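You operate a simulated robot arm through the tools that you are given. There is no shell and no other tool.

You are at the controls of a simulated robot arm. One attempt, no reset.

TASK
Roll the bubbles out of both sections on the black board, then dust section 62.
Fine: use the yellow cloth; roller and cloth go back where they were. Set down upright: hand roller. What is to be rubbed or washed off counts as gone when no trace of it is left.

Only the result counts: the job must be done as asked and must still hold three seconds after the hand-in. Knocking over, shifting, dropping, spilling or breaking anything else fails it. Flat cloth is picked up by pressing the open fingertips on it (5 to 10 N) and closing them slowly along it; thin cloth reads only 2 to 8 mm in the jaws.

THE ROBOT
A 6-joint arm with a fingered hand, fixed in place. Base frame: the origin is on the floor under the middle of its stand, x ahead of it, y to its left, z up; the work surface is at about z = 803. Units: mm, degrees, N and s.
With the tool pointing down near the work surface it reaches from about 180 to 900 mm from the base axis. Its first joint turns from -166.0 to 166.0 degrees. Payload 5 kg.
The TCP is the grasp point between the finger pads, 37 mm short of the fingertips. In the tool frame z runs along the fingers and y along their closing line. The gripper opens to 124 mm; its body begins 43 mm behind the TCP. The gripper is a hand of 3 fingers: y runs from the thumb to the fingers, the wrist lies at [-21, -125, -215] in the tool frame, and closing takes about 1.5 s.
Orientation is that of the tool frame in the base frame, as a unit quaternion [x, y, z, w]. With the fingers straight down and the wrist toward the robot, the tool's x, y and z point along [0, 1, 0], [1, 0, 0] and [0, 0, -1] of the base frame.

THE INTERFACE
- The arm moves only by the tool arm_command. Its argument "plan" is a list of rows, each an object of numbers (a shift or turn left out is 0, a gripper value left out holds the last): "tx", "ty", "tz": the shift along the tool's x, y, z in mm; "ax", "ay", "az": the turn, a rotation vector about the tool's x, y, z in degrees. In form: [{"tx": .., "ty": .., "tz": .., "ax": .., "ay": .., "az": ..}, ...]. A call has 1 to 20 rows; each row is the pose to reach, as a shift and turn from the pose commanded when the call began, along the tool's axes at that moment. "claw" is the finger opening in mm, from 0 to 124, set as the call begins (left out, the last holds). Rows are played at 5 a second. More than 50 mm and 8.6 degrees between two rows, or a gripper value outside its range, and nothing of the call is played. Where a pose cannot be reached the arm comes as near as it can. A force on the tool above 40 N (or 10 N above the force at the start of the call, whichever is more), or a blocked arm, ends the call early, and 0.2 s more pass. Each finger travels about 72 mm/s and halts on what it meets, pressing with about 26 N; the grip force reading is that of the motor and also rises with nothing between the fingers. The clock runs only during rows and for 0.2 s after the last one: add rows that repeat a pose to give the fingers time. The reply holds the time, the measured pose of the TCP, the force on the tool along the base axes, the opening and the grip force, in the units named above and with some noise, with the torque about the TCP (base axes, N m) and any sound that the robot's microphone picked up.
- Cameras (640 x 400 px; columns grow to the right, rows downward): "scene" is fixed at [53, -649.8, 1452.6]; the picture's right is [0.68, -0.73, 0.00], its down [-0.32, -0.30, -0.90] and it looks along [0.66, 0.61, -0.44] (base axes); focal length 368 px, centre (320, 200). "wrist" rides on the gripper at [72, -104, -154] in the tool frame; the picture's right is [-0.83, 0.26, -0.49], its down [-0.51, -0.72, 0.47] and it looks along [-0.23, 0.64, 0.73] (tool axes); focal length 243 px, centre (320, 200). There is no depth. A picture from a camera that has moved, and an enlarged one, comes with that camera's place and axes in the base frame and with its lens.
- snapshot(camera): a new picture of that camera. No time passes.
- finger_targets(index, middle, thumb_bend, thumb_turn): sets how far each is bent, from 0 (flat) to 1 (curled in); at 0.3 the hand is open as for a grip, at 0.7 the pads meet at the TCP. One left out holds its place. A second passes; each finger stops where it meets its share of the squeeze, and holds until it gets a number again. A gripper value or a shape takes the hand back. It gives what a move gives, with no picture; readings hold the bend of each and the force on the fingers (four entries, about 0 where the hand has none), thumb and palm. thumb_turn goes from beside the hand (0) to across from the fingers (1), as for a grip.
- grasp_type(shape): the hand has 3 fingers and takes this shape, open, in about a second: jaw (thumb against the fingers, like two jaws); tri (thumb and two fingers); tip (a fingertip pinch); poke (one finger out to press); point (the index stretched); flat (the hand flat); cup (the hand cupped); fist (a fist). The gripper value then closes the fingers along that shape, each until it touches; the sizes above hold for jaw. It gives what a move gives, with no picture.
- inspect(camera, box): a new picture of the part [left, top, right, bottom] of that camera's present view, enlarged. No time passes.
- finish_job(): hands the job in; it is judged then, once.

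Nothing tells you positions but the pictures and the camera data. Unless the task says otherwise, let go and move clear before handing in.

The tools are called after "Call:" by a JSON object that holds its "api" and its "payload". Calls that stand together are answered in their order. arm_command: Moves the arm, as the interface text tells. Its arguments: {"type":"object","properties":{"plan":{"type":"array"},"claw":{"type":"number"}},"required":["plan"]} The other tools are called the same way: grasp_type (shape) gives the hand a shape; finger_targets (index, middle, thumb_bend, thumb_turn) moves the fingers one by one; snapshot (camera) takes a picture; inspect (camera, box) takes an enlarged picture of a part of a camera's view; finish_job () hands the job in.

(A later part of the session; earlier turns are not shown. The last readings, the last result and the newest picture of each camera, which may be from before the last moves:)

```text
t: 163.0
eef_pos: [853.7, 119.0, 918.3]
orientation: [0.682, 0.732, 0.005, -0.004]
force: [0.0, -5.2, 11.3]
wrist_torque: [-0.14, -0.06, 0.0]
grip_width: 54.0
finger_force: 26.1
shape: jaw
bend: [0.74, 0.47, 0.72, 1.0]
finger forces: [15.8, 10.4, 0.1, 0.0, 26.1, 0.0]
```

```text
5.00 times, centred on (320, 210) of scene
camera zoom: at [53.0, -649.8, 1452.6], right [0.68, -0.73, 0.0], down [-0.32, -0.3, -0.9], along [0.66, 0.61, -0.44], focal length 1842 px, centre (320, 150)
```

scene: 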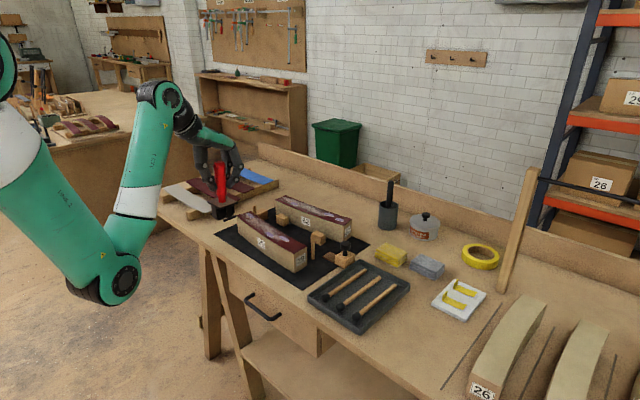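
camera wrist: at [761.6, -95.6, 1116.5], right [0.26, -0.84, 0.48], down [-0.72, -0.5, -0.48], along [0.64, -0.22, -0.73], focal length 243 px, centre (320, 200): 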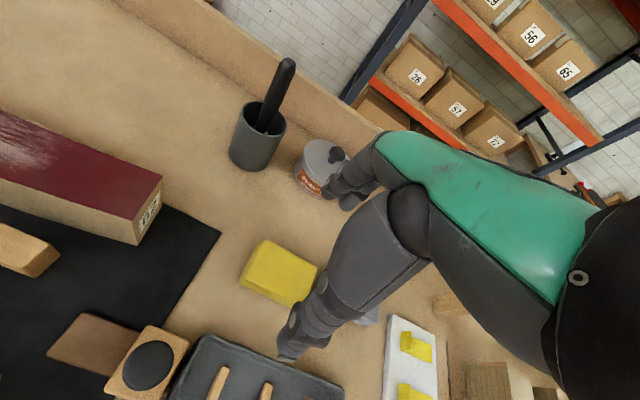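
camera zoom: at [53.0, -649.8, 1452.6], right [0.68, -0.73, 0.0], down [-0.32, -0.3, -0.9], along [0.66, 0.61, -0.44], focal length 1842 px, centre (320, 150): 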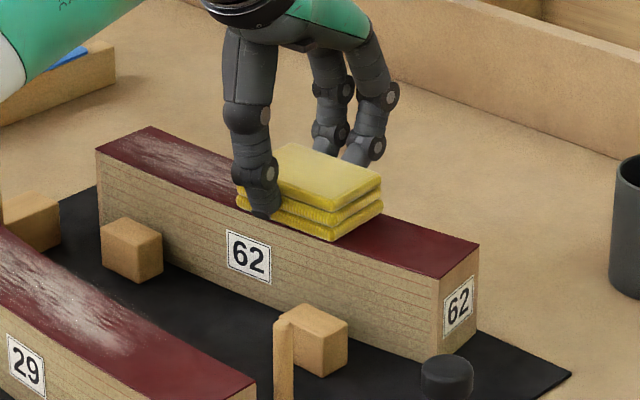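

Wiping works with good coverage. Continuing to the far end.

Call:
{"api": "arm_command", "payload": {"plan": [{"tx": 10, "ty": -0.2, "tz": -0.2}, {"tx": 20, "ty": -0.4, "tz": -0.2}, {"tx": 30, "ty": -0.5, "tz": -0.2}, {"tx": 40, "ty": -0.6, "tz": -0.2}, {"tx": 50, "ty": -0.6, "tz": -0.2}, {"tx": 60, "ty": -0.5, "tz": -0.2}, {"tx": 70, "ty": -0.4, "tz": -0.2}, {"tx": 80, "ty": -0.3, "tz": -0.2}, {"tx": 90, "ty": -0.2, "tz": -0.2}, {"tx": 100, "ty": 0, "tz": -0.2}, {"tx": 110, "ty": 0.3, "tz": -0.2}, {"tx": 120, "ty": 0.6, "tz": -0.2}, {"tx": 130, "ty": 1.0, "tz": -0.2}, {"tx": 140, "ty": 1.4, "tz": -0.2}, {"tx": 150, "ty": 1.8, "tz": -0.2}, {"tx": 150, "ty": 1.8, "tz": -0.2}]}}

Call:
{"api": "inspect", "payload": {"camera": "wrist", "box": [160, 180, 380, 350]}}

Call:
{"api": "inspect", "payload": {"camera": "scene", "box": [260, 160, 360, 250]}}

```text
t: 166.4
eef_pos: [844.1, 268.5, 918.9]
orientation: [0.682, 0.732, 0.005, -0.004]
force: [0.1, 0.3, 0.5]
wrist_torque: [0.0, -0.04, -0.03]
grip_width: 54.4
finger_force: 26.0
shape: jaw
bend: [0.74, 0.48, 0.72, 1.0]
finger forces: [16.0, 8.7, 0.0, 0.1, 24.7, 0.0]
```

```text
2.35 times, centred on (270, 265) of wrist
camera zoom: at [736.0, 331.9, 1074.3], right [0.32, -0.82, 0.48], down [-0.68, -0.55, -0.48], along [0.66, -0.18, -0.73], focal length 571 px, centre (438, 47)
```

zoom: 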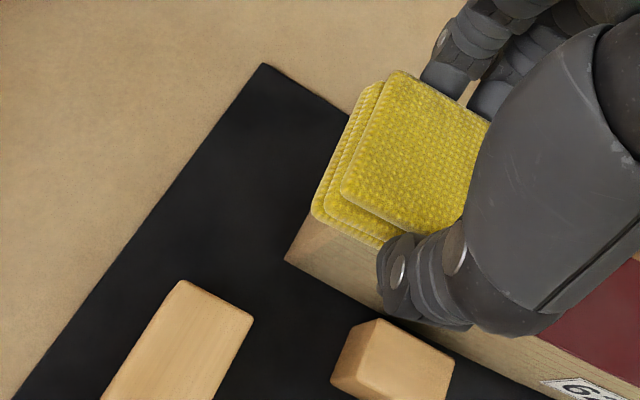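

```text
4.44 times, centred on (310, 205) of scene
camera zoom: at [53.0, -649.8, 1452.6], right [0.68, -0.73, 0.0], down [-0.32, -0.3, -0.9], along [0.66, 0.61, -0.44], focal length 1637 px, centre (364, 178)
```

zoom: 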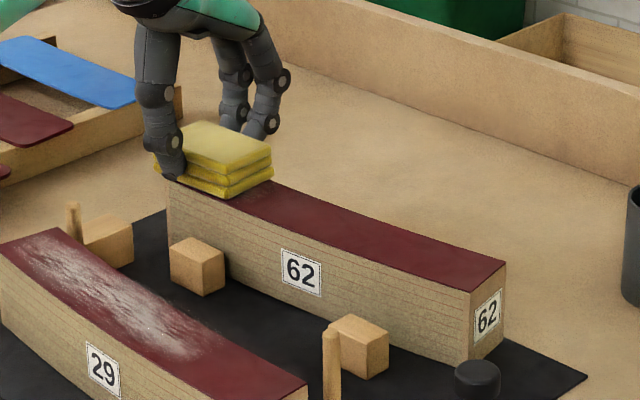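

The dust is wiped off where the pad passed. Pressing a bit more and wiping back, shifted 4 mm toward +x to cover that edge.

Call:
{"api": "arm_command", "payload": {"plan": [{"ty": 2, "tz": 0.8}, {"tx": 4, "ty": 4, "tz": 1.1}, {"tx": -8, "ty": 4, "tz": 1.1}, {"tx": -20, "ty": 3.2, "tz": 1.1}, {"tx": -32, "ty": 2.7, "tz": 1.1}, {"tx": -45, "ty": 2.3, "tz": 1.1}, {"tx": -60, "ty": 2.0, "tz": 1.1}, {"tx": -75, "ty": 1.8, "tz": 1.1}, {"tx": -90, "ty": 1.7, "tz": 1.1}, {"tx": -105, "ty": 1.6, "tz": 1.1}, {"tx": -120, "ty": 1.7, "tz": 1.1}, {"tx": -135, "ty": 1.9, "tz": 1.1}, {"tx": -150, "ty": 2.2, "tz": 1.1}, {"tx": -165, "ty": 2.6, "tz": 1.1}, {"tx": -180, "ty": 3.1, "tz": 1.1}, {"tx": -195, "ty": 3.6, "tz": 1.1}, {"tx": -205, "ty": 4.0, "tz": 1.1}, {"tx": -205, "ty": 4.0, "tz": 1.1}]}}

Call:
{"api": "inspect", "payload": {"camera": "wrist", "box": [100, 150, 380, 350]}}

Call:
{"api": "inspect", "payload": {"camera": "scene", "box": [260, 170, 360, 250]}}

```text
t: 170.2
eef_pos: [863.0, 64.4, 917.8]
orientation: [0.682, 0.732, 0.005, -0.004]
force: [-0.5, 10.7, 21.5]
wrist_torque: [0.29, 0.08, -0.02]
grip_width: 55.3
finger_force: 25.9
shape: jaw
bend: [0.74, 0.48, 0.72, 0.99]
finger forces: [18.6, 8.2, 0.1, 0.0, 27.5, 0.1]
```

```text
2.00 times, centred on (240, 250) of wrist
camera zoom: at [753.0, 127.0, 1072.5], right [0.32, -0.82, 0.48], down [-0.68, -0.55, -0.48], along [0.66, -0.18, -0.73], focal length 485 px, centre (480, 100)
```

zoom: 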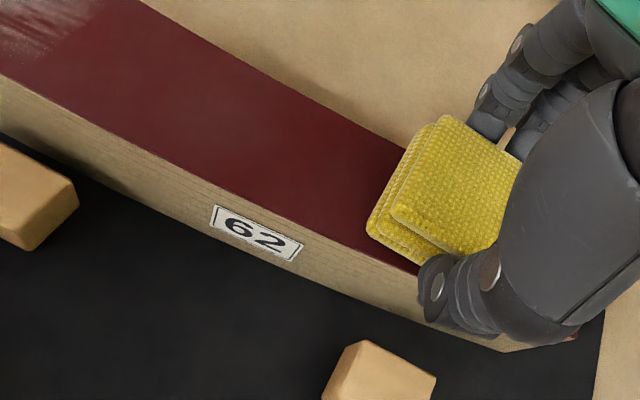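

```text
5.00 times, centred on (310, 210) of scene
camera zoom: at [53.0, -649.8, 1452.6], right [0.68, -0.73, 0.0], down [-0.32, -0.3, -0.9], along [0.66, 0.61, -0.44], focal length 1842 px, centre (370, 150)
```

zoom: 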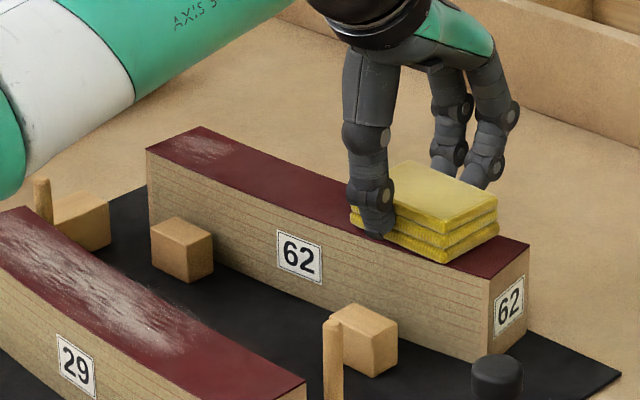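

A little dust remains at the far end, where the pressure was low. Lifting, moving back there, and pressing properly.

Call:
{"api": "arm_command", "payload": {"plan": [{"tz": -5}, {"tz": -15}, {"tx": 40, "ty": -2, "tz": -15}, {"tx": 80, "ty": -4, "tz": -15}, {"tx": 120, "ty": -6, "tz": -15}, {"tx": 140, "ty": -6.3, "tz": -15}, {"tx": 140, "ty": -6.3, "tz": -5}, {"tx": 140, "ty": -6.3, "tz": -1}, {"tx": 140, "ty": -6.3, "tz": -1}]}}

Call:
{"api": "arm_command", "payload": {"plan": [{"tz": 0.6}, {"tz": 1.2}, {"tz": 1.2}]}}

```text
t: 172.2
eef_pos: [844.5, 203.9, 919.9]
orientation: [0.682, 0.732, 0.005, -0.003]
force: [-0.4, -0.2, 0.6]
wrist_torque: [-0.03, 0.0, 0.01]
grip_width: 54.7
finger_force: 26.8
shape: jaw
bend: [0.74, 0.48, 0.72, 1.0]
finger forces: [16.4, 9.5, 0.0, 0.0, 26.0, 0.0]
```

```text
t: 173.0
eef_pos: [846.5, 203.2, 918.9]
orientation: [0.681, 0.732, 0.005, -0.005]
force: [-2.3, -0.9, 5.9]
wrist_torque: [-0.01, 0.04, 0.0]
grip_width: 54.5
finger_force: 25.8
shape: jaw
bend: [0.74, 0.48, 0.72, 1.0]
finger forces: [16.1, 9.3, 0.1, 0.0, 26.8, 0.0]
```

Call:
{"api": "arm_command", "payload": {"plan": [{"tz": 0.5}, {"tx": 10, "ty": 0.2, "tz": 0.6}, {"tx": 20, "ty": 0.4, "tz": 0.7}, {"tx": 30, "ty": 0.7, "tz": 0.9}, {"tx": 40, "ty": 1.1, "tz": 1.1}, {"tx": 50, "ty": 1.5, "tz": 1.3}, {"tx": 60, "ty": 2.0, "tz": 1.5}, {"tx": 70, "ty": 2.5, "tz": 1.7}, {"tx": 70, "ty": 2.5, "tz": 1.7}]}}

Call:
{"api": "arm_command", "payload": {"plan": [{"ty": 3, "tz": 0.2}, {"tx": -10, "ty": 2.6, "tz": 0.1}, {"tx": -20, "ty": 2.2, "tz": -0.1}, {"tx": -30, "ty": 1.8, "tz": -0.3}, {"tx": -40, "ty": 1.4, "tz": -0.5}, {"tx": -50, "ty": 1.1, "tz": -0.7}, {"tx": -60, "ty": 0.8, "tz": -0.9}, {"tx": -70, "ty": 0.5, "tz": -1.1}, {"tx": -80, "ty": 0.3, "tz": -1.2}, {"tx": -80, "ty": 0.3, "tz": -1.2}]}}

Call:
{"api": "inspect", "payload": {"camera": "scene", "box": [260, 170, 360, 250]}}

Call:
{"api": "inspect", "payload": {"camera": "wrist", "box": [100, 150, 380, 350]}}

```text
t: 175.0
eef_pos: [843.9, 274.0, 917.0]
orientation: [0.681, 0.733, 0.005, -0.004]
force: [-1.0, -2.2, 7.8]
wrist_torque: [-0.03, -0.11, -0.05]
grip_width: 54.5
finger_force: 25.5
shape: jaw
bend: [0.74, 0.47, 0.72, 1.0]
finger forces: [16.7, 9.6, 0.1, 0.0, 26.7, 0.0]
```

```text
t: 177.2
eef_pos: [852.2, 191.8, 918.3]
orientation: [0.681, 0.732, 0.005, -0.004]
force: [0.3, 5.0, 10.7]
wrist_torque: [0.16, 0.03, 0.0]
grip_width: 54.8
finger_force: 25.9
shape: jaw
bend: [0.74, 0.48, 0.72, 1.0]
finger forces: [17.6, 8.4, 0.1, 0.0, 25.9, 0.0]
```

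```text
5.00 times, centred on (310, 210) of scene
camera zoom: at [53.0, -649.8, 1452.6], right [0.68, -0.73, 0.0], down [-0.32, -0.3, -0.9], along [0.66, 0.61, -0.44], focal length 1842 px, centre (370, 150)
```

zoom: 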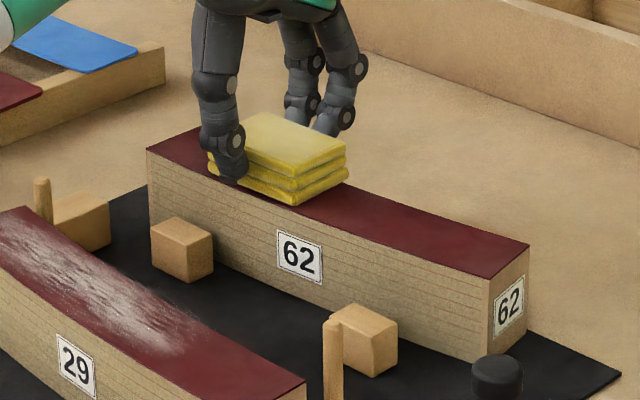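

```text
2.00 times, centred on (240, 250) of wrist
camera zoom: at [742.0, 255.8, 1073.0], right [0.32, -0.82, 0.48], down [-0.68, -0.55, -0.48], along [0.66, -0.18, -0.73], focal length 485 px, centre (480, 100)
```

zoom: 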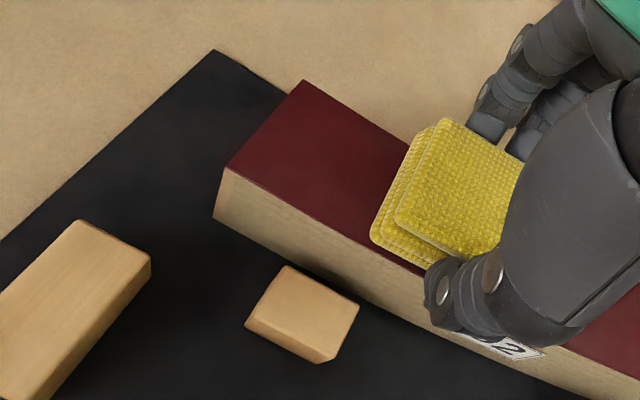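

The far end is clean. One more pass shifted toward -x to cover the front edge along the whole length.

Call:
{"api": "arm_command", "payload": {"plan": [{"ty": -5.5}, {"ty": -11}, {"tx": 10, "ty": -10.9, "tz": 0.1}, {"tx": 20, "ty": -10.7, "tz": 0.3}, {"tx": 30, "ty": -10.4, "tz": 0.4}, {"tx": 40, "ty": -10.1, "tz": 0.6}, {"tx": 50, "ty": -9.8, "tz": 0.7}, {"tx": 60, "ty": -9.4, "tz": 0.8}, {"tx": 70, "ty": -8.9, "tz": 1.0}, {"tx": 80, "ty": -8.3, "tz": 1.1}, {"tx": 80, "ty": -8.3, "tz": 1.1}]}}

Call:
{"api": "arm_command", "payload": {"plan": [{"tx": -14, "ty": -0.8, "tz": -0.1}, {"tx": -28, "ty": -1.5, "tz": -0.3}, {"tx": -42, "ty": -2.0, "tz": -0.5}, {"tx": -56, "ty": -2.4, "tz": -0.7}, {"tx": -70, "ty": -2.6, "tz": -0.9}, {"tx": -84, "ty": -2.8, "tz": -1.1}, {"tx": -98, "ty": -2.9, "tz": -1.3}, {"tx": -112, "ty": -2.9, "tz": -1.4}, {"tx": -126, "ty": -2.8, "tz": -1.6}, {"tx": -140, "ty": -2.6, "tz": -1.8}, {"tx": -154, "ty": -2.3, "tz": -2.0}, {"tx": -168, "ty": -1.9, "tz": -2.1}, {"tx": -182, "ty": -1.4, "tz": -2.2}, {"tx": -196, "ty": -0.8, "tz": -2.4}, {"tx": -208, "ty": -0.2, "tz": -2.5}, {"tx": -208, "ty": -0.2, "tz": -2.5}]}}

Call:
{"api": "arm_command", "payload": {"plan": [{"tz": -5}, {"tz": -20}, {"tz": -50}, {"tz": -75}, {"tz": -75}]}}

Call:
{"api": "inspect", "payload": {"camera": "scene", "box": [260, 170, 360, 250]}}

Call:
{"api": "inspect", "payload": {"camera": "wrist", "box": [40, 130, 320, 330]}}

```text
t: 179.6
eef_pos: [836.6, 273.7, 918.3]
orientation: [0.682, 0.732, 0.005, -0.004]
force: [1.4, -2.4, 10.2]
wrist_torque: [-0.07, -0.05, 0.02]
grip_width: 54.5
finger_force: 25.4
shape: jaw
bend: [0.74, 0.47, 0.72, 1.0]
finger forces: [17.0, 10.5, 0.0, 0.0, 27.1, 0.0]
```

```text
t: 183.0
eef_pos: [851.3, 65.8, 918.4]
orientation: [0.682, 0.731, 0.005, -0.004]
force: [-0.8, 5.0, 11.3]
wrist_torque: [0.15, 0.1, -0.05]
grip_width: 54.8
finger_force: 26.1
shape: jaw
bend: [0.74, 0.48, 0.72, 1.0]
finger forces: [17.4, 8.2, 0.0, 0.0, 26.4, 0.0]
```

```text
t: 184.2
eef_pos: [849.4, 64.0, 992.8]
orientation: [0.681, 0.732, 0.003, -0.005]
force: [-0.4, 0.3, -0.2]
wrist_torque: [0.03, -0.02, -0.03]
grip_width: 54.6
finger_force: 25.7
shape: jaw
bend: [0.74, 0.48, 0.72, 1.0]
finger forces: [16.9, 8.8, 0.0, 0.0, 25.7, 0.0]
```

```text
5.00 times, centred on (310, 210) of scene
camera zoom: at [53.0, -649.8, 1452.6], right [0.68, -0.73, 0.0], down [-0.32, -0.3, -0.9], along [0.66, 0.61, -0.44], focal length 1842 px, centre (370, 150)
```

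zoom: 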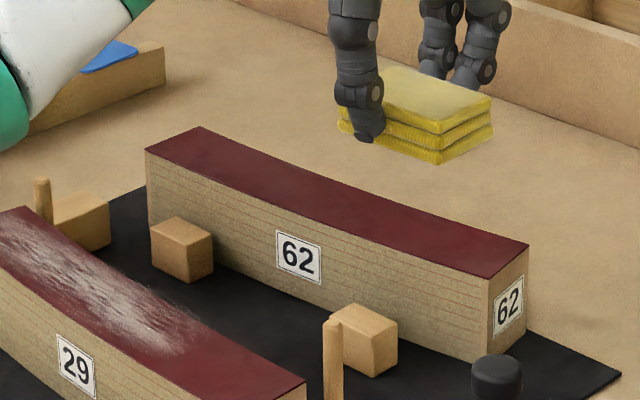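

```text
2.00 times, centred on (180, 230) of wrist
camera zoom: at [740.5, 127.1, 1148.0], right [0.32, -0.82, 0.48], down [-0.68, -0.55, -0.48], along [0.66, -0.18, -0.73], focal length 485 px, centre (600, 140)
```

zoom: 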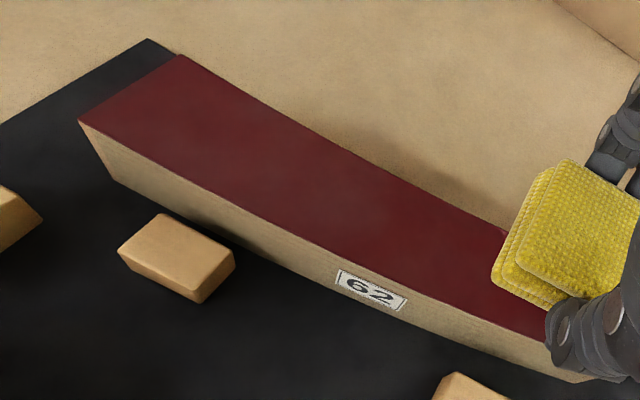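

Section 62 looks clean. Zooming in closely for any remaining trace.

Call:
{"api": "inspect", "payload": {"camera": "wrist", "box": [70, 150, 170, 220]}}

Call:
{"api": "inspect", "payload": {"camera": "wrist", "box": [140, 170, 240, 260]}}

Call:
{"api": "inspect", "payload": {"camera": "wrist", "box": [210, 210, 320, 310]}}

Call:
{"api": "inspect", "payload": {"camera": "scene", "box": [265, 190, 325, 225]}}

Call:
{"api": "inspect", "payload": {"camera": "scene", "box": [305, 195, 360, 230]}}

```text
5.71 times, centred on (120, 185) of wrist
camera zoom: at [740.5, 127.1, 1148.0], right [0.32, -0.82, 0.48], down [-0.68, -0.55, -0.48], along [0.66, -0.18, -0.73], focal length 1386 px, centre (1463, 286)
```

zoom: 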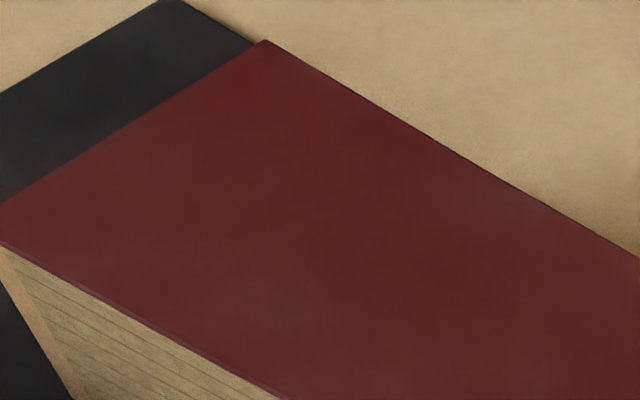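

```text
4.44 times, centred on (190, 215) of wrist
camera zoom: at [740.5, 127.1, 1148.0], right [0.32, -0.82, 0.48], down [-0.68, -0.55, -0.48], along [0.66, -0.18, -0.73], focal length 1078 px, centre (898, 133)
```

zoom: 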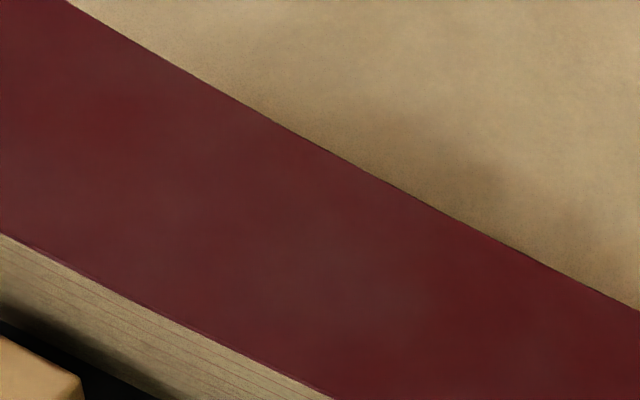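

```text
4.00 times, centred on (265, 260) of wrist
camera zoom: at [740.5, 127.1, 1148.0], right [0.32, -0.82, 0.48], down [-0.68, -0.55, -0.48], along [0.66, -0.18, -0.73], focal length 970 px, centre (540, -40)
```

zoom: 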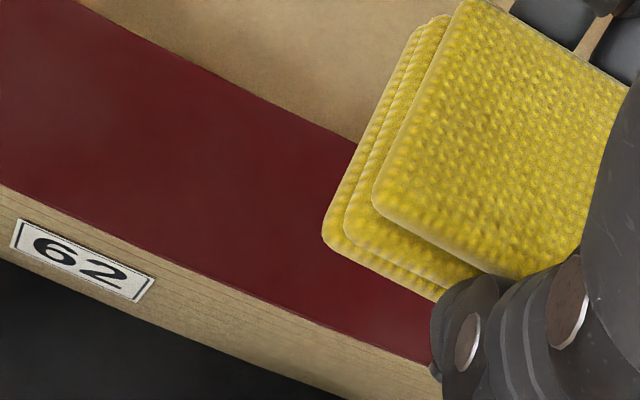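

```text
10.67 times, centred on (295, 208) of scene
camera zoom: at [53.0, -649.8, 1452.6], right [0.68, -0.73, 0.0], down [-0.32, -0.3, -0.9], along [0.66, 0.61, -0.44], focal length 3929 px, centre (587, 120)
```

zoom: 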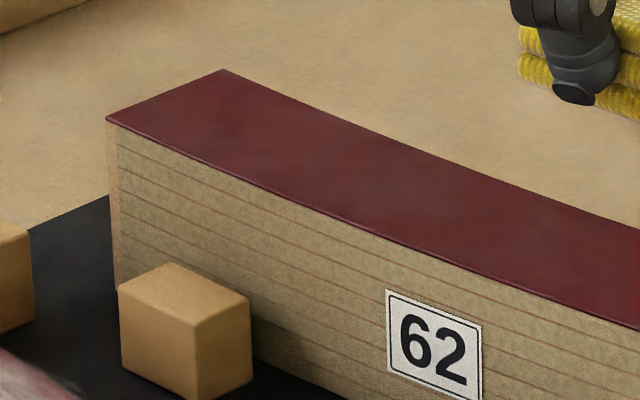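

```text
11.43 times, centred on (332, 212) of scene
camera zoom: at [53.0, -649.8, 1452.6], right [0.68, -0.73, 0.0], down [-0.32, -0.3, -0.9], along [0.66, 0.61, -0.44], focal length 4209 px, centre (177, 57)
```

zoom: 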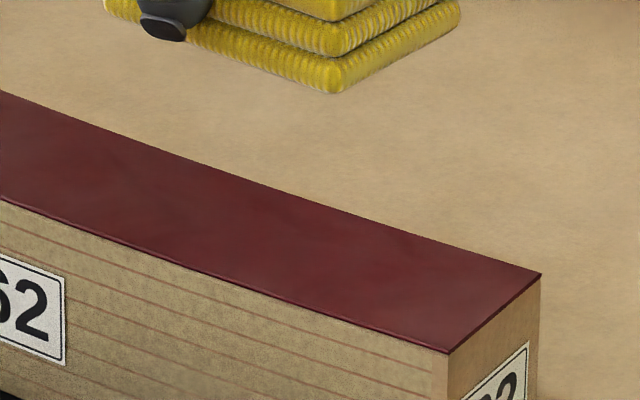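

It looks clean, with at most a very faint haze in the middle that could be shading. To be safe I'll give it another full set of passes at ~10 N.

Call:
{"api": "arm_command", "payload": {"plan": [{"tz": 40}, {"tz": 65}, {"ty": 2, "tz": 73}, {"ty": 4, "tz": 75}, {"tx": 15, "ty": 3.4, "tz": 75.2}, {"tx": 30, "ty": 2.8, "tz": 75.4}, {"tx": 45, "ty": 2.3, "tz": 75.5}, {"tx": 60, "ty": 2.0, "tz": 75.7}, {"tx": 75, "ty": 1.7, "tz": 75.9}, {"tx": 90, "ty": 1.5, "tz": 76.1}, {"tx": 105, "ty": 1.5, "tz": 76.3}, {"tx": 120, "ty": 1.6, "tz": 76.4}, {"tx": 135, "ty": 1.8, "tz": 76.6}, {"tx": 150, "ty": 2.0, "tz": 76.8}, {"tx": 165, "ty": 2.4, "tz": 77.0}, {"tx": 180, "ty": 2.9, "tz": 77.2}, {"tx": 195, "ty": 3.5, "tz": 77.3}, {"tx": 210, "ty": 4.2, "tz": 77.5}, {"tx": 210, "ty": 4.2, "tz": 77.5}]}}

Call:
{"api": "arm_command", "payload": {"plan": [{"ty": 3}, {"ty": 5}, {"tx": -15, "ty": 4.3, "tz": -0.2}, {"tx": -30, "ty": 3.7, "tz": -0.3}, {"tx": -45, "ty": 3.2, "tz": -0.5}, {"tx": -60, "ty": 2.8, "tz": -0.7}, {"tx": -75, "ty": 2.6, "tz": -0.9}, {"tx": -90, "ty": 2.4, "tz": -1.1}, {"tx": -105, "ty": 2.3, "tz": -1.3}, {"tx": -120, "ty": 2.3, "tz": -1.4}, {"tx": -135, "ty": 2.5, "tz": -1.6}, {"tx": -150, "ty": 2.8, "tz": -1.8}, {"tx": -165, "ty": 3.1, "tz": -2.0}, {"tx": -180, "ty": 3.6, "tz": -2.2}, {"tx": -195, "ty": 4.2, "tz": -2.4}, {"tx": -208, "ty": 4.8, "tz": -2.5}, {"tx": -208, "ty": 4.8, "tz": -2.5}]}}

Call:
{"api": "arm_command", "payload": {"plan": [{"ty": -4}, {"ty": -9}, {"tx": 15, "ty": -9.6, "tz": 0.2}, {"tx": 30, "ty": -10.2, "tz": 0.4}, {"tx": 45, "ty": -10.7, "tz": 0.5}, {"tx": 60, "ty": -11, "tz": 0.7}, {"tx": 75, "ty": -11.3, "tz": 0.9}, {"tx": 90, "ty": -11.5, "tz": 1.1}, {"tx": 105, "ty": -11.5, "tz": 1.3}, {"tx": 120, "ty": -11.4, "tz": 1.4}, {"tx": 135, "ty": -11.2, "tz": 1.6}, {"tx": 150, "ty": -11, "tz": 1.8}, {"tx": 165, "ty": -10.6, "tz": 2.0}, {"tx": 180, "ty": -10.1, "tz": 2.2}, {"tx": 195, "ty": -9.5, "tz": 2.4}, {"tx": 208, "ty": -8.9, "tz": 2.5}, {"tx": 208, "ty": -8.9, "tz": 2.5}]}}

Call:
{"api": "arm_command", "payload": {"plan": [{"tx": -15, "ty": -0.5, "tz": -0.2}, {"tx": -30, "ty": -1.1, "tz": -0.3}, {"tx": -45, "ty": -1.6, "tz": -0.5}, {"tx": -60, "ty": -2.0, "tz": -0.7}, {"tx": -75, "ty": -2.3, "tz": -0.9}, {"tx": -90, "ty": -2.5, "tz": -1.1}, {"tx": -105, "ty": -2.6, "tz": -1.3}, {"tx": -120, "ty": -2.6, "tz": -1.4}, {"tx": -135, "ty": -2.4, "tz": -1.6}, {"tx": -150, "ty": -2.1, "tz": -1.8}, {"tx": -165, "ty": -1.8, "tz": -2.0}, {"tx": -180, "ty": -1.3, "tz": -2.2}, {"tx": -195, "ty": -0.7, "tz": -2.4}, {"tx": -208, "ty": 0, "tz": -2.5}, {"tx": -208, "ty": 0, "tz": -10}, {"tx": -208, "ty": 0, "tz": -40}, {"tx": -208, "ty": 0, "tz": -78}, {"tx": -208, "ty": 0, "tz": -78}]}}

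Call:
{"api": "inspect", "payload": {"camera": "wrist", "box": [40, 130, 320, 330]}}

Call:
{"api": "inspect", "payload": {"camera": "scene", "box": [260, 170, 360, 250]}}

```text
t: 188.2
eef_pos: [839.7, 275.9, 917.1]
orientation: [0.681, 0.732, 0.003, -0.005]
force: [-1.5, -1.1, 2.8]
wrist_torque: [0.02, 0.02, 0.01]
grip_width: 54.4
finger_force: 26.0
shape: jaw
bend: [0.74, 0.48, 0.72, 1.0]
finger forces: [16.5, 9.3, 0.0, 0.0, 26.6, 0.0]
```

```text
t: 191.8
eef_pos: [859.8, 67.0, 917.3]
orientation: [0.682, 0.731, 0.004, -0.004]
force: [-0.7, 1.1, 4.6]
wrist_torque: [0.08, 0.01, -0.04]
grip_width: 54.5
finger_force: 26.2
shape: jaw
bend: [0.74, 0.48, 0.72, 1.0]
finger forces: [16.9, 8.7, 0.1, 0.1, 26.1, 0.0]
```

```text
t: 195.4
eef_pos: [835.9, 274.4, 918.4]
orientation: [0.681, 0.732, 0.005, -0.005]
force: [0.3, 0.2, -0.6]
wrist_torque: [-0.04, -0.01, 0.01]
grip_width: 54.5
finger_force: 25.6
shape: jaw
bend: [0.74, 0.48, 0.72, 1.0]
finger forces: [16.7, 9.4, 0.0, 0.0, 25.9, 0.0]
```

```text
t: 199.2
eef_pos: [850.5, 66.4, 992.4]
orientation: [0.681, 0.732, 0.004, -0.004]
force: [-0.4, -0.3, -1.1]
wrist_torque: [-0.02, 0.0, -0.02]
grip_width: 54.5
finger_force: 26.0
shape: jaw
bend: [0.74, 0.48, 0.72, 1.0]
finger forces: [16.8, 8.7, 0.0, 0.0, 25.4, 0.0]
```

```text
2.00 times, centred on (180, 230) of wrist
camera zoom: at [740.9, 129.6, 1148.3], right [0.32, -0.82, 0.48], down [-0.68, -0.55, -0.48], along [0.66, -0.18, -0.73], focal length 485 px, centre (600, 140)
```

zoom: 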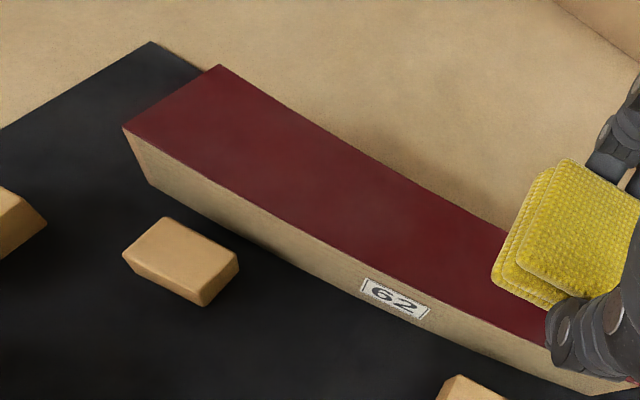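

```text
5.00 times, centred on (310, 210) of scene
camera zoom: at [53.0, -649.8, 1452.6], right [0.68, -0.73, 0.0], down [-0.32, -0.3, -0.9], along [0.66, 0.61, -0.44], focal length 1842 px, centre (370, 150)
```

zoom: 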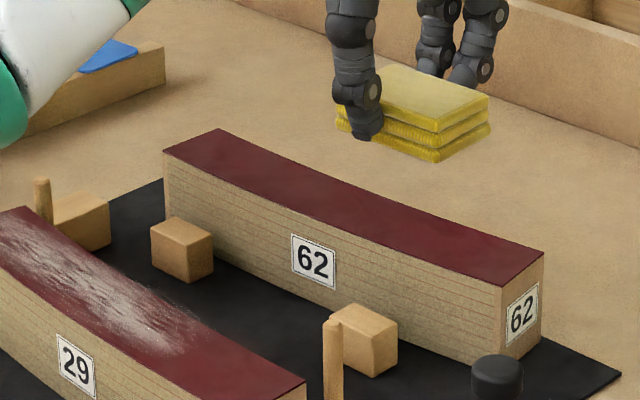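

Section 62 appears to have slid a little toward -y during these last passes. I need to measure that by repeating the same zooms as before.

Call:
{"api": "inspect", "payload": {"camera": "scene", "box": [265, 190, 325, 225]}}

Call:
{"api": "inspect", "payload": {"camera": "scene", "box": [305, 195, 360, 230]}}

Call:
{"api": "inspect", "payload": {"camera": "scene", "box": [270, 185, 360, 240]}}

```text
10.67 times, centred on (295, 208) of scene
camera zoom: at [53.0, -649.8, 1452.6], right [0.68, -0.73, 0.0], down [-0.32, -0.3, -0.9], along [0.66, 0.61, -0.44], focal length 3929 px, centre (587, 120)
```

zoom: 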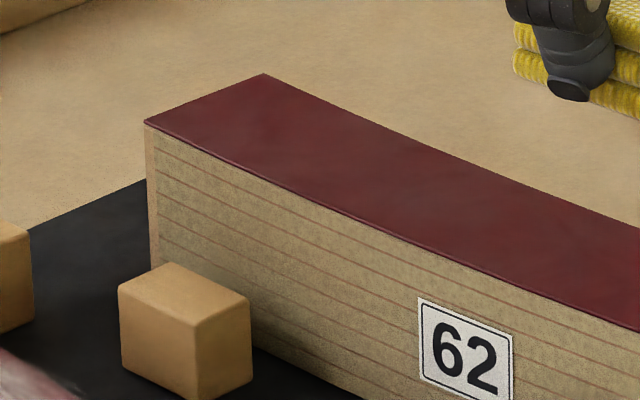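

```text
11.43 times, centred on (332, 212) of scene
camera zoom: at [53.0, -649.8, 1452.6], right [0.68, -0.73, 0.0], down [-0.32, -0.3, -0.9], along [0.66, 0.61, -0.44], focal length 4209 px, centre (177, 57)
```

zoom: 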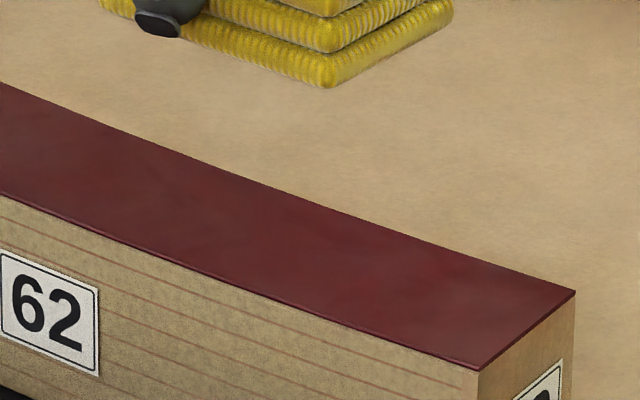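

```text
7.11 times, centred on (315, 212) of scene
camera zoom: at [53.0, -649.8, 1452.6], right [0.68, -0.73, 0.0], down [-0.32, -0.3, -0.9], along [0.66, 0.61, -0.44], focal length 2619 px, centre (356, 111)
```

zoom: 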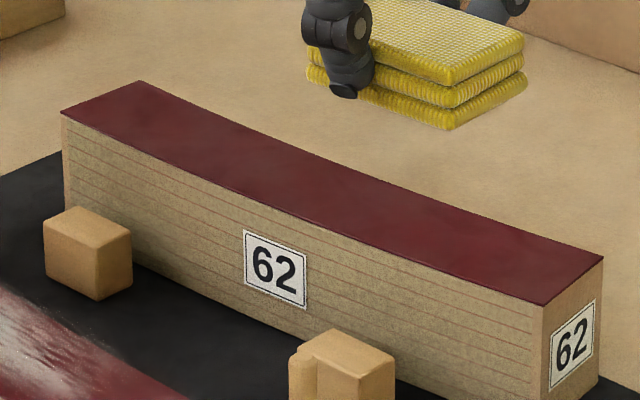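

Measured: section 62 slid about 12 mm toward -y (and ~1° in yaw) in those last passes; before that it hadn't moved. I'll nudge it back by gently pushing its near end face with the held pad, starting well clear of it.

Call:
{"api": "arm_command", "payload": {"plan": [{"tx": -35, "ty": 3.3, "az": -1}, {"tx": -70, "ty": 6.6, "az": -2}, {"tx": -105, "ty": 10, "az": -3}, {"tx": -142, "ty": 12.7, "az": -4}, {"tx": -142, "ty": 12.7, "tz": 35, "az": -4}, {"tx": -142, "ty": 12.7, "tz": 70, "az": -4}, {"tx": -142, "ty": 12.7, "tz": 100, "az": -4}, {"tx": -142, "ty": 12.7, "tz": 100, "az": -4}]}}

Call:
{"api": "inspect", "payload": {"camera": "wrist", "box": [120, 160, 360, 330]}}

Call:
{"api": "inspect", "payload": {"camera": "scene", "box": [310, 180, 400, 250]}}

```text
t: 201.0
eef_pos: [871.9, -74.7, 890.7]
orientation: [0.656, 0.755, 0.005, -0.005]
force: [0.0, -0.2, -0.4]
wrist_torque: [0.02, -0.02, 0.03]
grip_width: 54.5
finger_force: 26.3
shape: jaw
bend: [0.74, 0.48, 0.72, 1.0]
finger forces: [16.5, 8.7, 0.0, 0.0, 25.3, 0.1]
```

```text
2.35 times, centred on (240, 245) of wrist
camera zoom: at [759.5, -19.6, 1046.3], right [0.38, -0.79, 0.48], down [-0.64, -0.6, -0.48], along [0.67, -0.13, -0.73], focal length 571 px, centre (508, 94)
```

zoom: 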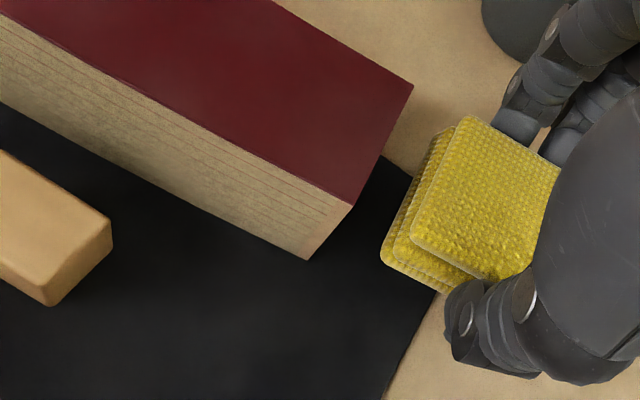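

```text
5.71 times, centred on (355, 215) of scene
camera zoom: at [53.0, -649.8, 1452.6], right [0.68, -0.73, 0.0], down [-0.32, -0.3, -0.9], along [0.66, 0.61, -0.44], focal length 2105 px, centre (120, 114)
```

zoom: 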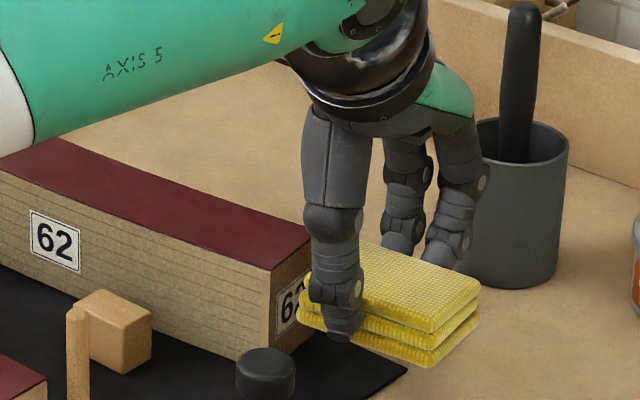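

The pad's leading edge is nearly parallel to the end face, ~20 mm away. Approaching, then pushing in small steps.

Call:
{"api": "arm_command", "payload": {"plan": [{"tx": 7.9, "ty": 1.1}, {"tx": 14.9, "ty": 2.1}, {"tx": 17.8, "ty": 2.5}, {"tx": 19.8, "ty": 2.8}, {"tx": 19.8, "ty": 2.8}]}}

Call:
{"api": "inspect", "payload": {"camera": "wrist", "box": [120, 160, 360, 330]}}

```text
t: 202.2
eef_pos: [872.6, -53.6, 891.9]
orientation: [0.656, 0.755, 0.004, -0.004]
force: [0.2, -2.1, -0.6]
wrist_torque: [-0.07, -0.04, 0.02]
grip_width: 54.1
finger_force: 26.1
shape: jaw
bend: [0.74, 0.48, 0.72, 1.0]
finger forces: [15.7, 9.9, 0.0, 0.1, 25.9, 0.1]
```

```text
2.35 times, centred on (240, 245) of wrist
camera zoom: at [759.4, 1.6, 1047.0], right [0.38, -0.79, 0.48], down [-0.64, -0.6, -0.48], along [0.67, -0.13, -0.73], focal length 571 px, centre (508, 94)
```

zoom: 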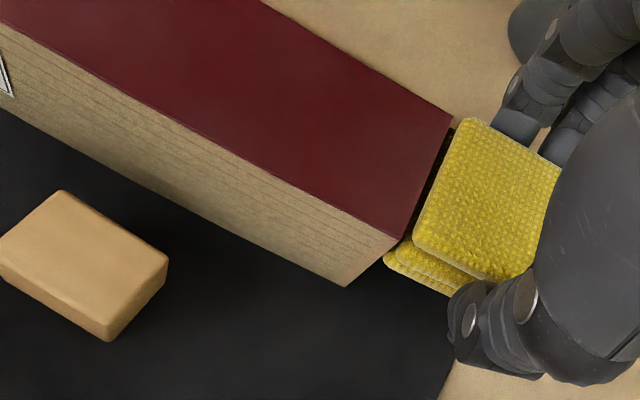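

Contact (~2 N). Pushing 6 mm.

Call:
{"api": "arm_command", "payload": {"plan": [{"tx": 1.5, "ty": -0.1}, {"tx": 3, "ty": -0.2}, {"tx": 4.6, "ty": -0.3}, {"tx": 6.1, "ty": -0.35}, {"tx": 6.1, "ty": -0.35}]}}

Call:
{"api": "inspect", "payload": {"camera": "scene", "box": [270, 185, 360, 240]}}

Call:
{"api": "inspect", "payload": {"camera": "wrist", "box": [120, 160, 360, 330]}}

```text
t: 203.4
eef_pos: [872.3, -47.2, 890.7]
orientation: [0.656, 0.755, 0.005, -0.004]
force: [0.1, -2.2, -0.3]
wrist_torque: [-0.09, -0.02, -0.01]
grip_width: 54.2
finger_force: 26.5
shape: jaw
bend: [0.74, 0.48, 0.72, 1.0]
finger forces: [16.0, 9.8, 0.0, 0.0, 25.9, 0.0]
```

```text
7.11 times, centred on (315, 212) of scene
camera zoom: at [53.0, -649.8, 1452.6], right [0.68, -0.73, 0.0], down [-0.32, -0.3, -0.9], along [0.66, 0.61, -0.44], focal length 2619 px, centre (356, 111)
```

zoom: 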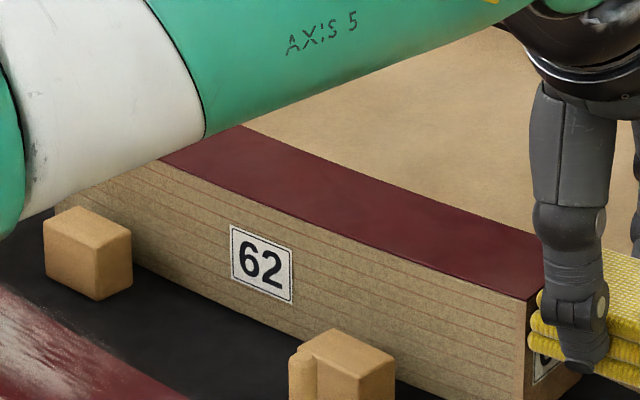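

```text
2.35 times, centred on (240, 245) of wrist
camera zoom: at [758.2, 7.3, 1046.6], right [0.38, -0.79, 0.48], down [-0.64, -0.6, -0.48], along [0.67, -0.13, -0.73], focal length 571 px, centre (508, 94)
```

zoom: 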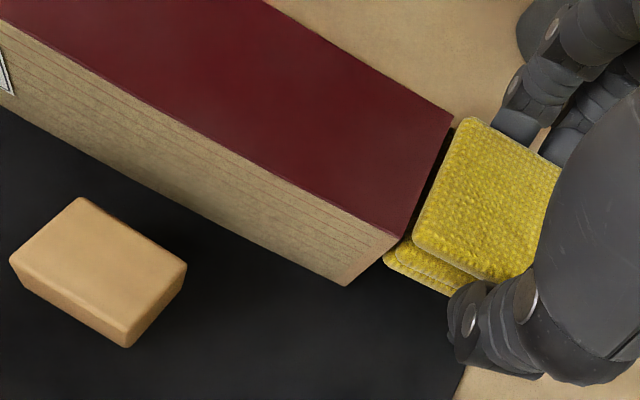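

The section slides readily (≈2 N) and is about 4 mm short of its original place. Pushing 3 mm more, then checking.

Call:
{"api": "arm_command", "payload": {"plan": [{"tx": 1, "ty": -0.1}, {"tx": 2, "ty": -0.15}, {"tx": 3.1, "ty": -0.2}, {"tx": 3.1, "ty": -0.2}]}}

Call:
{"api": "inspect", "payload": {"camera": "scene", "box": [270, 185, 360, 240]}}

```text
t: 204.4
eef_pos: [870.0, -44.8, 891.5]
orientation: [0.656, 0.755, 0.003, -0.004]
force: [0.5, -2.7, -0.8]
wrist_torque: [-0.08, 0.02, -0.06]
grip_width: 54.6
finger_force: 26.1
shape: jaw
bend: [0.74, 0.48, 0.72, 1.0]
finger forces: [16.3, 9.8, 0.0, 0.0, 25.9, 0.0]
```

```text
7.11 times, centred on (315, 212) of scene
camera zoom: at [53.0, -649.8, 1452.6], right [0.68, -0.73, 0.0], down [-0.32, -0.3, -0.9], along [0.66, 0.61, -0.44], focal length 2619 px, centre (356, 111)
```

zoom: 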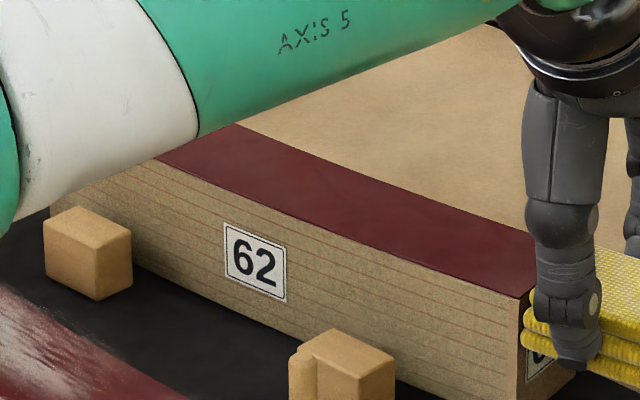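

The label and corner now coincide with their original positions. Backing away and rising to verify.

Call:
{"api": "arm_command", "payload": {"plan": [{"tx": -8, "ty": -1.1}, {"tx": -20, "ty": -2.8}, {"tx": -35, "ty": -4.9}, {"tx": -60, "ty": -8.4}, {"tx": -60, "ty": -8.4, "tz": -40}, {"tx": -60, "ty": -8.4, "tz": -80}, {"tx": -60, "ty": -8.4, "tz": -80}]}}

Call:
{"api": "inspect", "payload": {"camera": "scene", "box": [270, 185, 360, 240]}}

Call:
{"api": "inspect", "payload": {"camera": "scene", "box": [265, 190, 325, 225]}}

Call:
{"api": "inspect", "payload": {"camera": "scene", "box": [305, 195, 360, 230]}}

```text
t: 206.0
eef_pos: [872.6, -104.8, 972.1]
orientation: [0.656, 0.754, 0.005, -0.005]
force: [-0.2, -0.3, -0.4]
wrist_torque: [-0.02, 0.0, 0.01]
grip_width: 54.2
finger_force: 25.8
shape: jaw
bend: [0.74, 0.48, 0.72, 1.0]
finger forces: [16.3, 9.2, 0.0, 0.1, 25.3, 0.1]
```

```text
7.11 times, centred on (315, 212) of scene
camera zoom: at [53.0, -649.8, 1452.6], right [0.68, -0.73, 0.0], down [-0.32, -0.3, -0.9], along [0.66, 0.61, -0.44], focal length 2619 px, centre (356, 111)
```

zoom: 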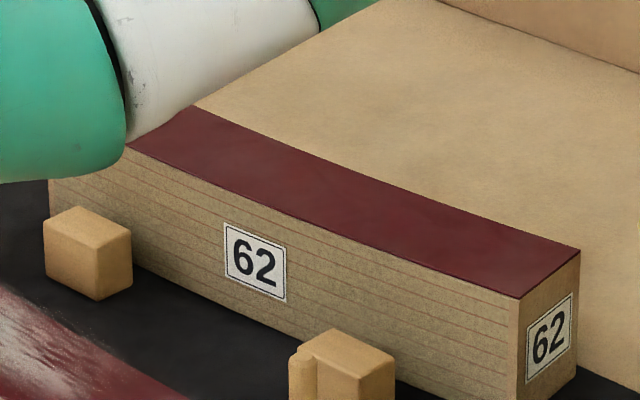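

```text
10.67 times, centred on (295, 208) of scene
camera zoom: at [53.0, -649.8, 1452.6], right [0.68, -0.73, 0.0], down [-0.32, -0.3, -0.9], along [0.66, 0.61, -0.44], focal length 3929 px, centre (587, 120)
```

zoom: 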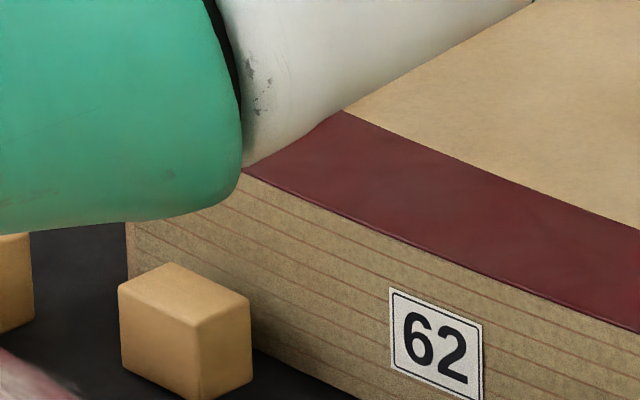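

```text
11.43 times, centred on (332, 212) of scene
camera zoom: at [53.0, -649.8, 1452.6], right [0.68, -0.73, 0.0], down [-0.32, -0.3, -0.9], along [0.66, 0.61, -0.44], focal length 4209 px, centre (177, 57)
```

zoom: 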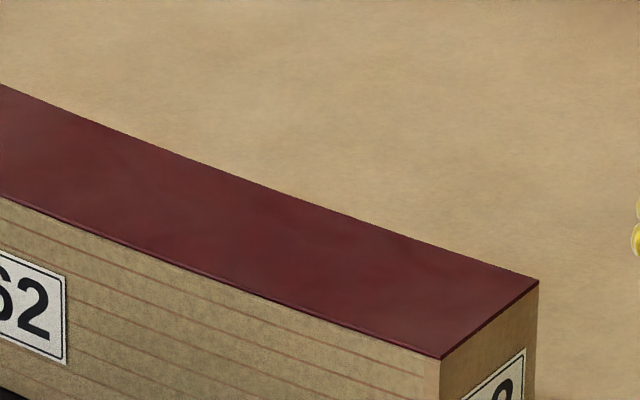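

The section's position is restored, with a residual yaw of about 2° that I can correct later with the empty hand. First the cloth goes back: moving above its home spot.

Call:
{"api": "arm_command", "payload": {"plan": [{"tx": -20, "ty": 0, "az": 2.7}, {"tx": -40, "ty": 0, "az": 5.4}, {"tx": -58.5, "ty": -0.2, "az": 8}, {"tx": -58.5, "ty": -0.2, "tz": 40, "az": 8}, {"tx": -58.5, "ty": -0.2, "tz": 80, "az": 8}, {"tx": -58.5, "ty": -0.2, "tz": 95, "az": 8}, {"tx": -58.5, "ty": -0.2, "tz": 95, "az": 8}]}}

Call:
{"api": "inspect", "payload": {"camera": "scene", "box": [370, 220, 450, 290]}}

Call:
{"api": "inspect", "payload": {"camera": "wrist", "box": [200, 160, 380, 340]}}

```text
t: 207.6
eef_pos: [881.0, -163.0, 874.9]
orientation: [0.707, 0.707, 0.004, -0.004]
force: [-0.4, 0.0, -1.0]
wrist_torque: [-0.03, 0.0, -0.02]
grip_width: 53.9
finger_force: 26.1
shape: jaw
bend: [0.74, 0.48, 0.72, 1.0]
finger forces: [16.0, 8.9, 0.1, 0.1, 25.1, 0.0]
```

```text
5.71 times, centred on (410, 255) of scene
camera zoom: at [53.0, -649.8, 1452.6], right [0.68, -0.73, 0.0], down [-0.32, -0.3, -0.9], along [0.66, 0.61, -0.44], focal length 2105 px, centre (-194, -114)
```

zoom: 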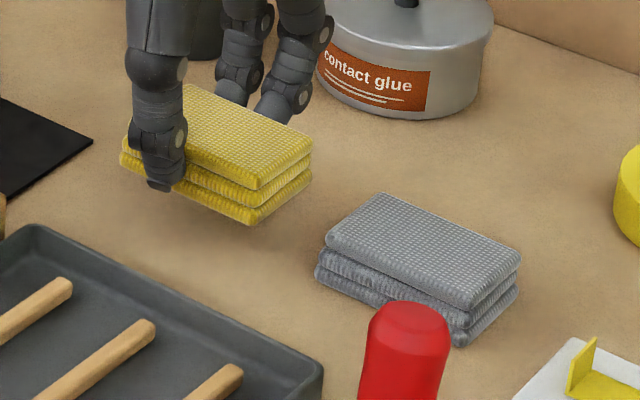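

```text
2.22 times, centred on (290, 250) of wrist
camera zoom: at [776.4, -92.2, 1031.1], right [0.26, -0.84, 0.48], down [-0.72, -0.5, -0.48], along [0.64, -0.22, -0.73], focal length 539 px, centre (387, 89)
```

zoom: 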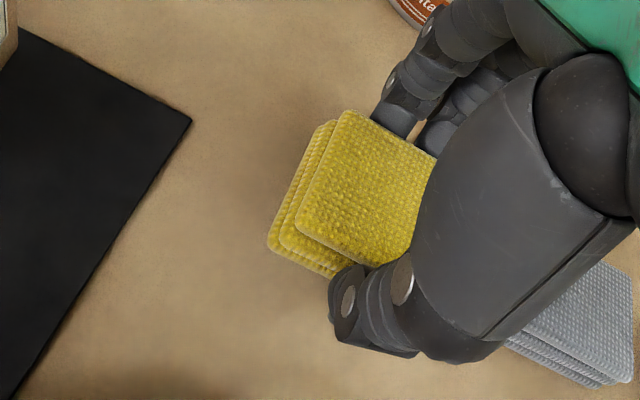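

The pad lines up with its original picture position. Lowering to the bench.

Call:
{"api": "arm_command", "payload": {"plan": [{"tz": 12}, {"tz": 20}, {"tz": 24}, {"tz": 26}, {"tz": 26}]}}

```text
t: 208.8
eef_pos: [879.4, -162.0, 849.5]
orientation: [0.707, 0.707, 0.004, -0.004]
force: [0.2, 0.3, 0.0]
wrist_torque: [0.01, -0.04, 0.02]
grip_width: 54.2
finger_force: 26.7
shape: jaw
bend: [0.74, 0.48, 0.72, 1.0]
finger forces: [16.0, 9.0, 0.0, 0.1, 24.9, 0.0]
```

Call:
{"api": "arm_command", "payload": {"plan": [{"tz": 0.6}, {"tz": 1.2}, {"tz": 1.2}]}}

```text
t: 209.6
eef_pos: [878.9, -163.0, 847.9]
orientation: [0.706, 0.708, 0.004, -0.005]
force: [0.1, 0.2, -0.2]
wrist_torque: [0.02, -0.01, 0.0]
grip_width: 54.3
finger_force: 26.5
shape: jaw
bend: [0.74, 0.48, 0.72, 1.0]
finger forces: [15.9, 9.0, 0.0, 0.0, 25.0, 0.0]
```

Call:
{"api": "arm_command", "payload": {"plan": [{"tz": 0.8}, {"tz": 1.6}, {"tz": 2.2}, {"tz": 2.2}]}}

```text
t: 210.6
eef_pos: [878.7, -161.6, 847.3]
orientation: [0.707, 0.707, 0.005, -0.003]
force: [-0.5, -1.0, 1.7]
wrist_torque: [0.01, -0.04, 0.02]
grip_width: 54.4
finger_force: 25.8
shape: jaw
bend: [0.74, 0.48, 0.72, 1.0]
finger forces: [16.2, 9.1, 0.0, 0.0, 25.0, 0.0]
```

Light contact. Opening gradually.

Call:
{"api": "arm_command", "payload": {"plan": [{"tz": 0}, {"tz": 0}], "claw": 56}}

Call:
{"api": "arm_command", "payload": {"plan": [{"tz": 0}, {"tz": 0}], "claw": 66}}

Call:
{"api": "arm_command", "payload": {"plan": [{"tz": 0}, {"tz": 0}, {"tz": 0}], "claw": 95}}

Call:
{"api": "arm_command", "payload": {"plan": [{"tz": 0}, {"tz": 0}, {"tz": 0}], "claw": 124}}

Call:
{"api": "arm_command", "payload": {"plan": [{"tz": -10}, {"tz": -30}, {"tz": -70}, {"tz": -110}, {"tz": -110}]}}

Call:
{"api": "inspect", "payload": {"camera": "scene", "box": [370, 220, 450, 290]}}

Call:
{"api": "inspect", "payload": {"camera": "scene", "box": [390, 265, 450, 350]}}

```text
t: 211.2
eef_pos: [879.4, -161.5, 846.8]
orientation: [0.706, 0.708, 0.004, -0.005]
force: [0.4, -0.6, 2.5]
wrist_torque: [0.0, -0.04, -0.03]
grip_width: 57.3
finger_force: 0.0
shape: jaw
bend: [0.74, 0.46, 0.71, 1.0]
finger forces: [1.0, 0.9, 0.0, 0.1, 1.1, 0.0]
```

```text
t: 211.8
eef_pos: [879.3, -162.0, 846.6]
orientation: [0.707, 0.707, 0.004, -0.005]
force: [-0.1, -0.7, 1.0]
wrist_torque: [-0.05, -0.01, -0.03]
grip_width: 65.3
finger_force: 0.0
shape: jaw
bend: [0.74, 0.44, 0.68, 1.0]
finger forces: [0.1, 0.0, 0.0, 0.1, 0.0, 0.0]
```

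```text
t: 212.6
eef_pos: [879.0, -161.3, 846.5]
orientation: [0.707, 0.707, 0.005, -0.005]
force: [-0.5, -0.3, 0.0]
wrist_torque: [0.0, -0.02, 0.02]
grip_width: 94.8
finger_force: 0.1
shape: jaw
bend: [0.27, 0.35, 0.53, 0.99]
finger forces: [0.0, 0.1, 0.0, 0.1, 0.1, 0.0]
```

```text
t: 213.4
eef_pos: [880.5, -161.7, 846.5]
orientation: [0.706, 0.708, 0.005, -0.005]
force: [0.0, 0.0, -0.3]
wrist_torque: [0.0, 0.03, 0.01]
grip_width: 123.5
finger_force: 0.0
shape: jaw
bend: [0.3, 0.3, 0.3, 0.98]
finger forces: [0.1, 0.0, 0.0, 0.0, 0.0, 0.0]
```

```text
t: 214.6
eef_pos: [878.5, -162.1, 956.8]
orientation: [0.707, 0.707, 0.004, -0.005]
force: [0.2, 0.0, 0.6]
wrist_torque: [0.0, 0.03, 0.01]
grip_width: 123.5
finger_force: 0.1
shape: jaw
bend: [0.3, 0.3, 0.3, 0.98]
finger forces: [0.0, 0.1, 0.0, 0.0, 0.1, 0.0]
```

```text
5.71 times, centred on (410, 255) of scene
camera zoom: at [53.0, -649.8, 1452.6], right [0.68, -0.73, 0.0], down [-0.32, -0.3, -0.9], along [0.66, 0.61, -0.44], focal length 2105 px, centre (-194, -114)
```

zoom: 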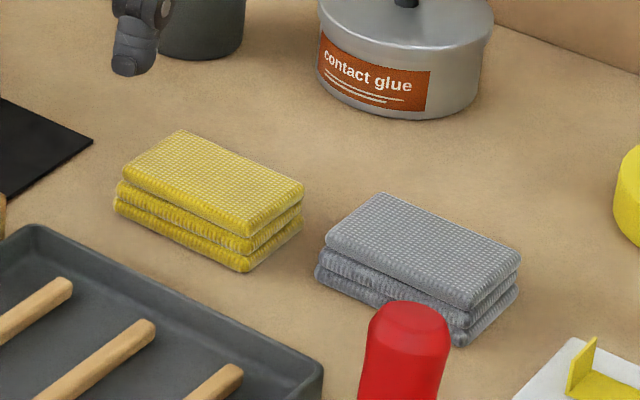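

```text
4.71 times, centred on (420, 308) of scene
camera zoom: at [53.0, -649.8, 1452.6], right [0.68, -0.73, 0.0], down [-0.32, -0.3, -0.9], along [0.66, 0.61, -0.44], focal length 1733 px, centre (-151, -306)
```

zoom: 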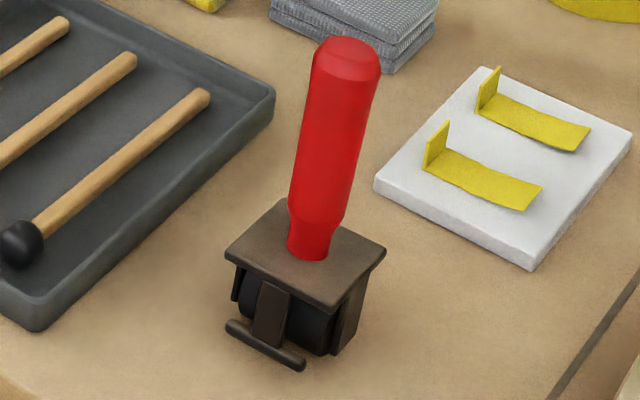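

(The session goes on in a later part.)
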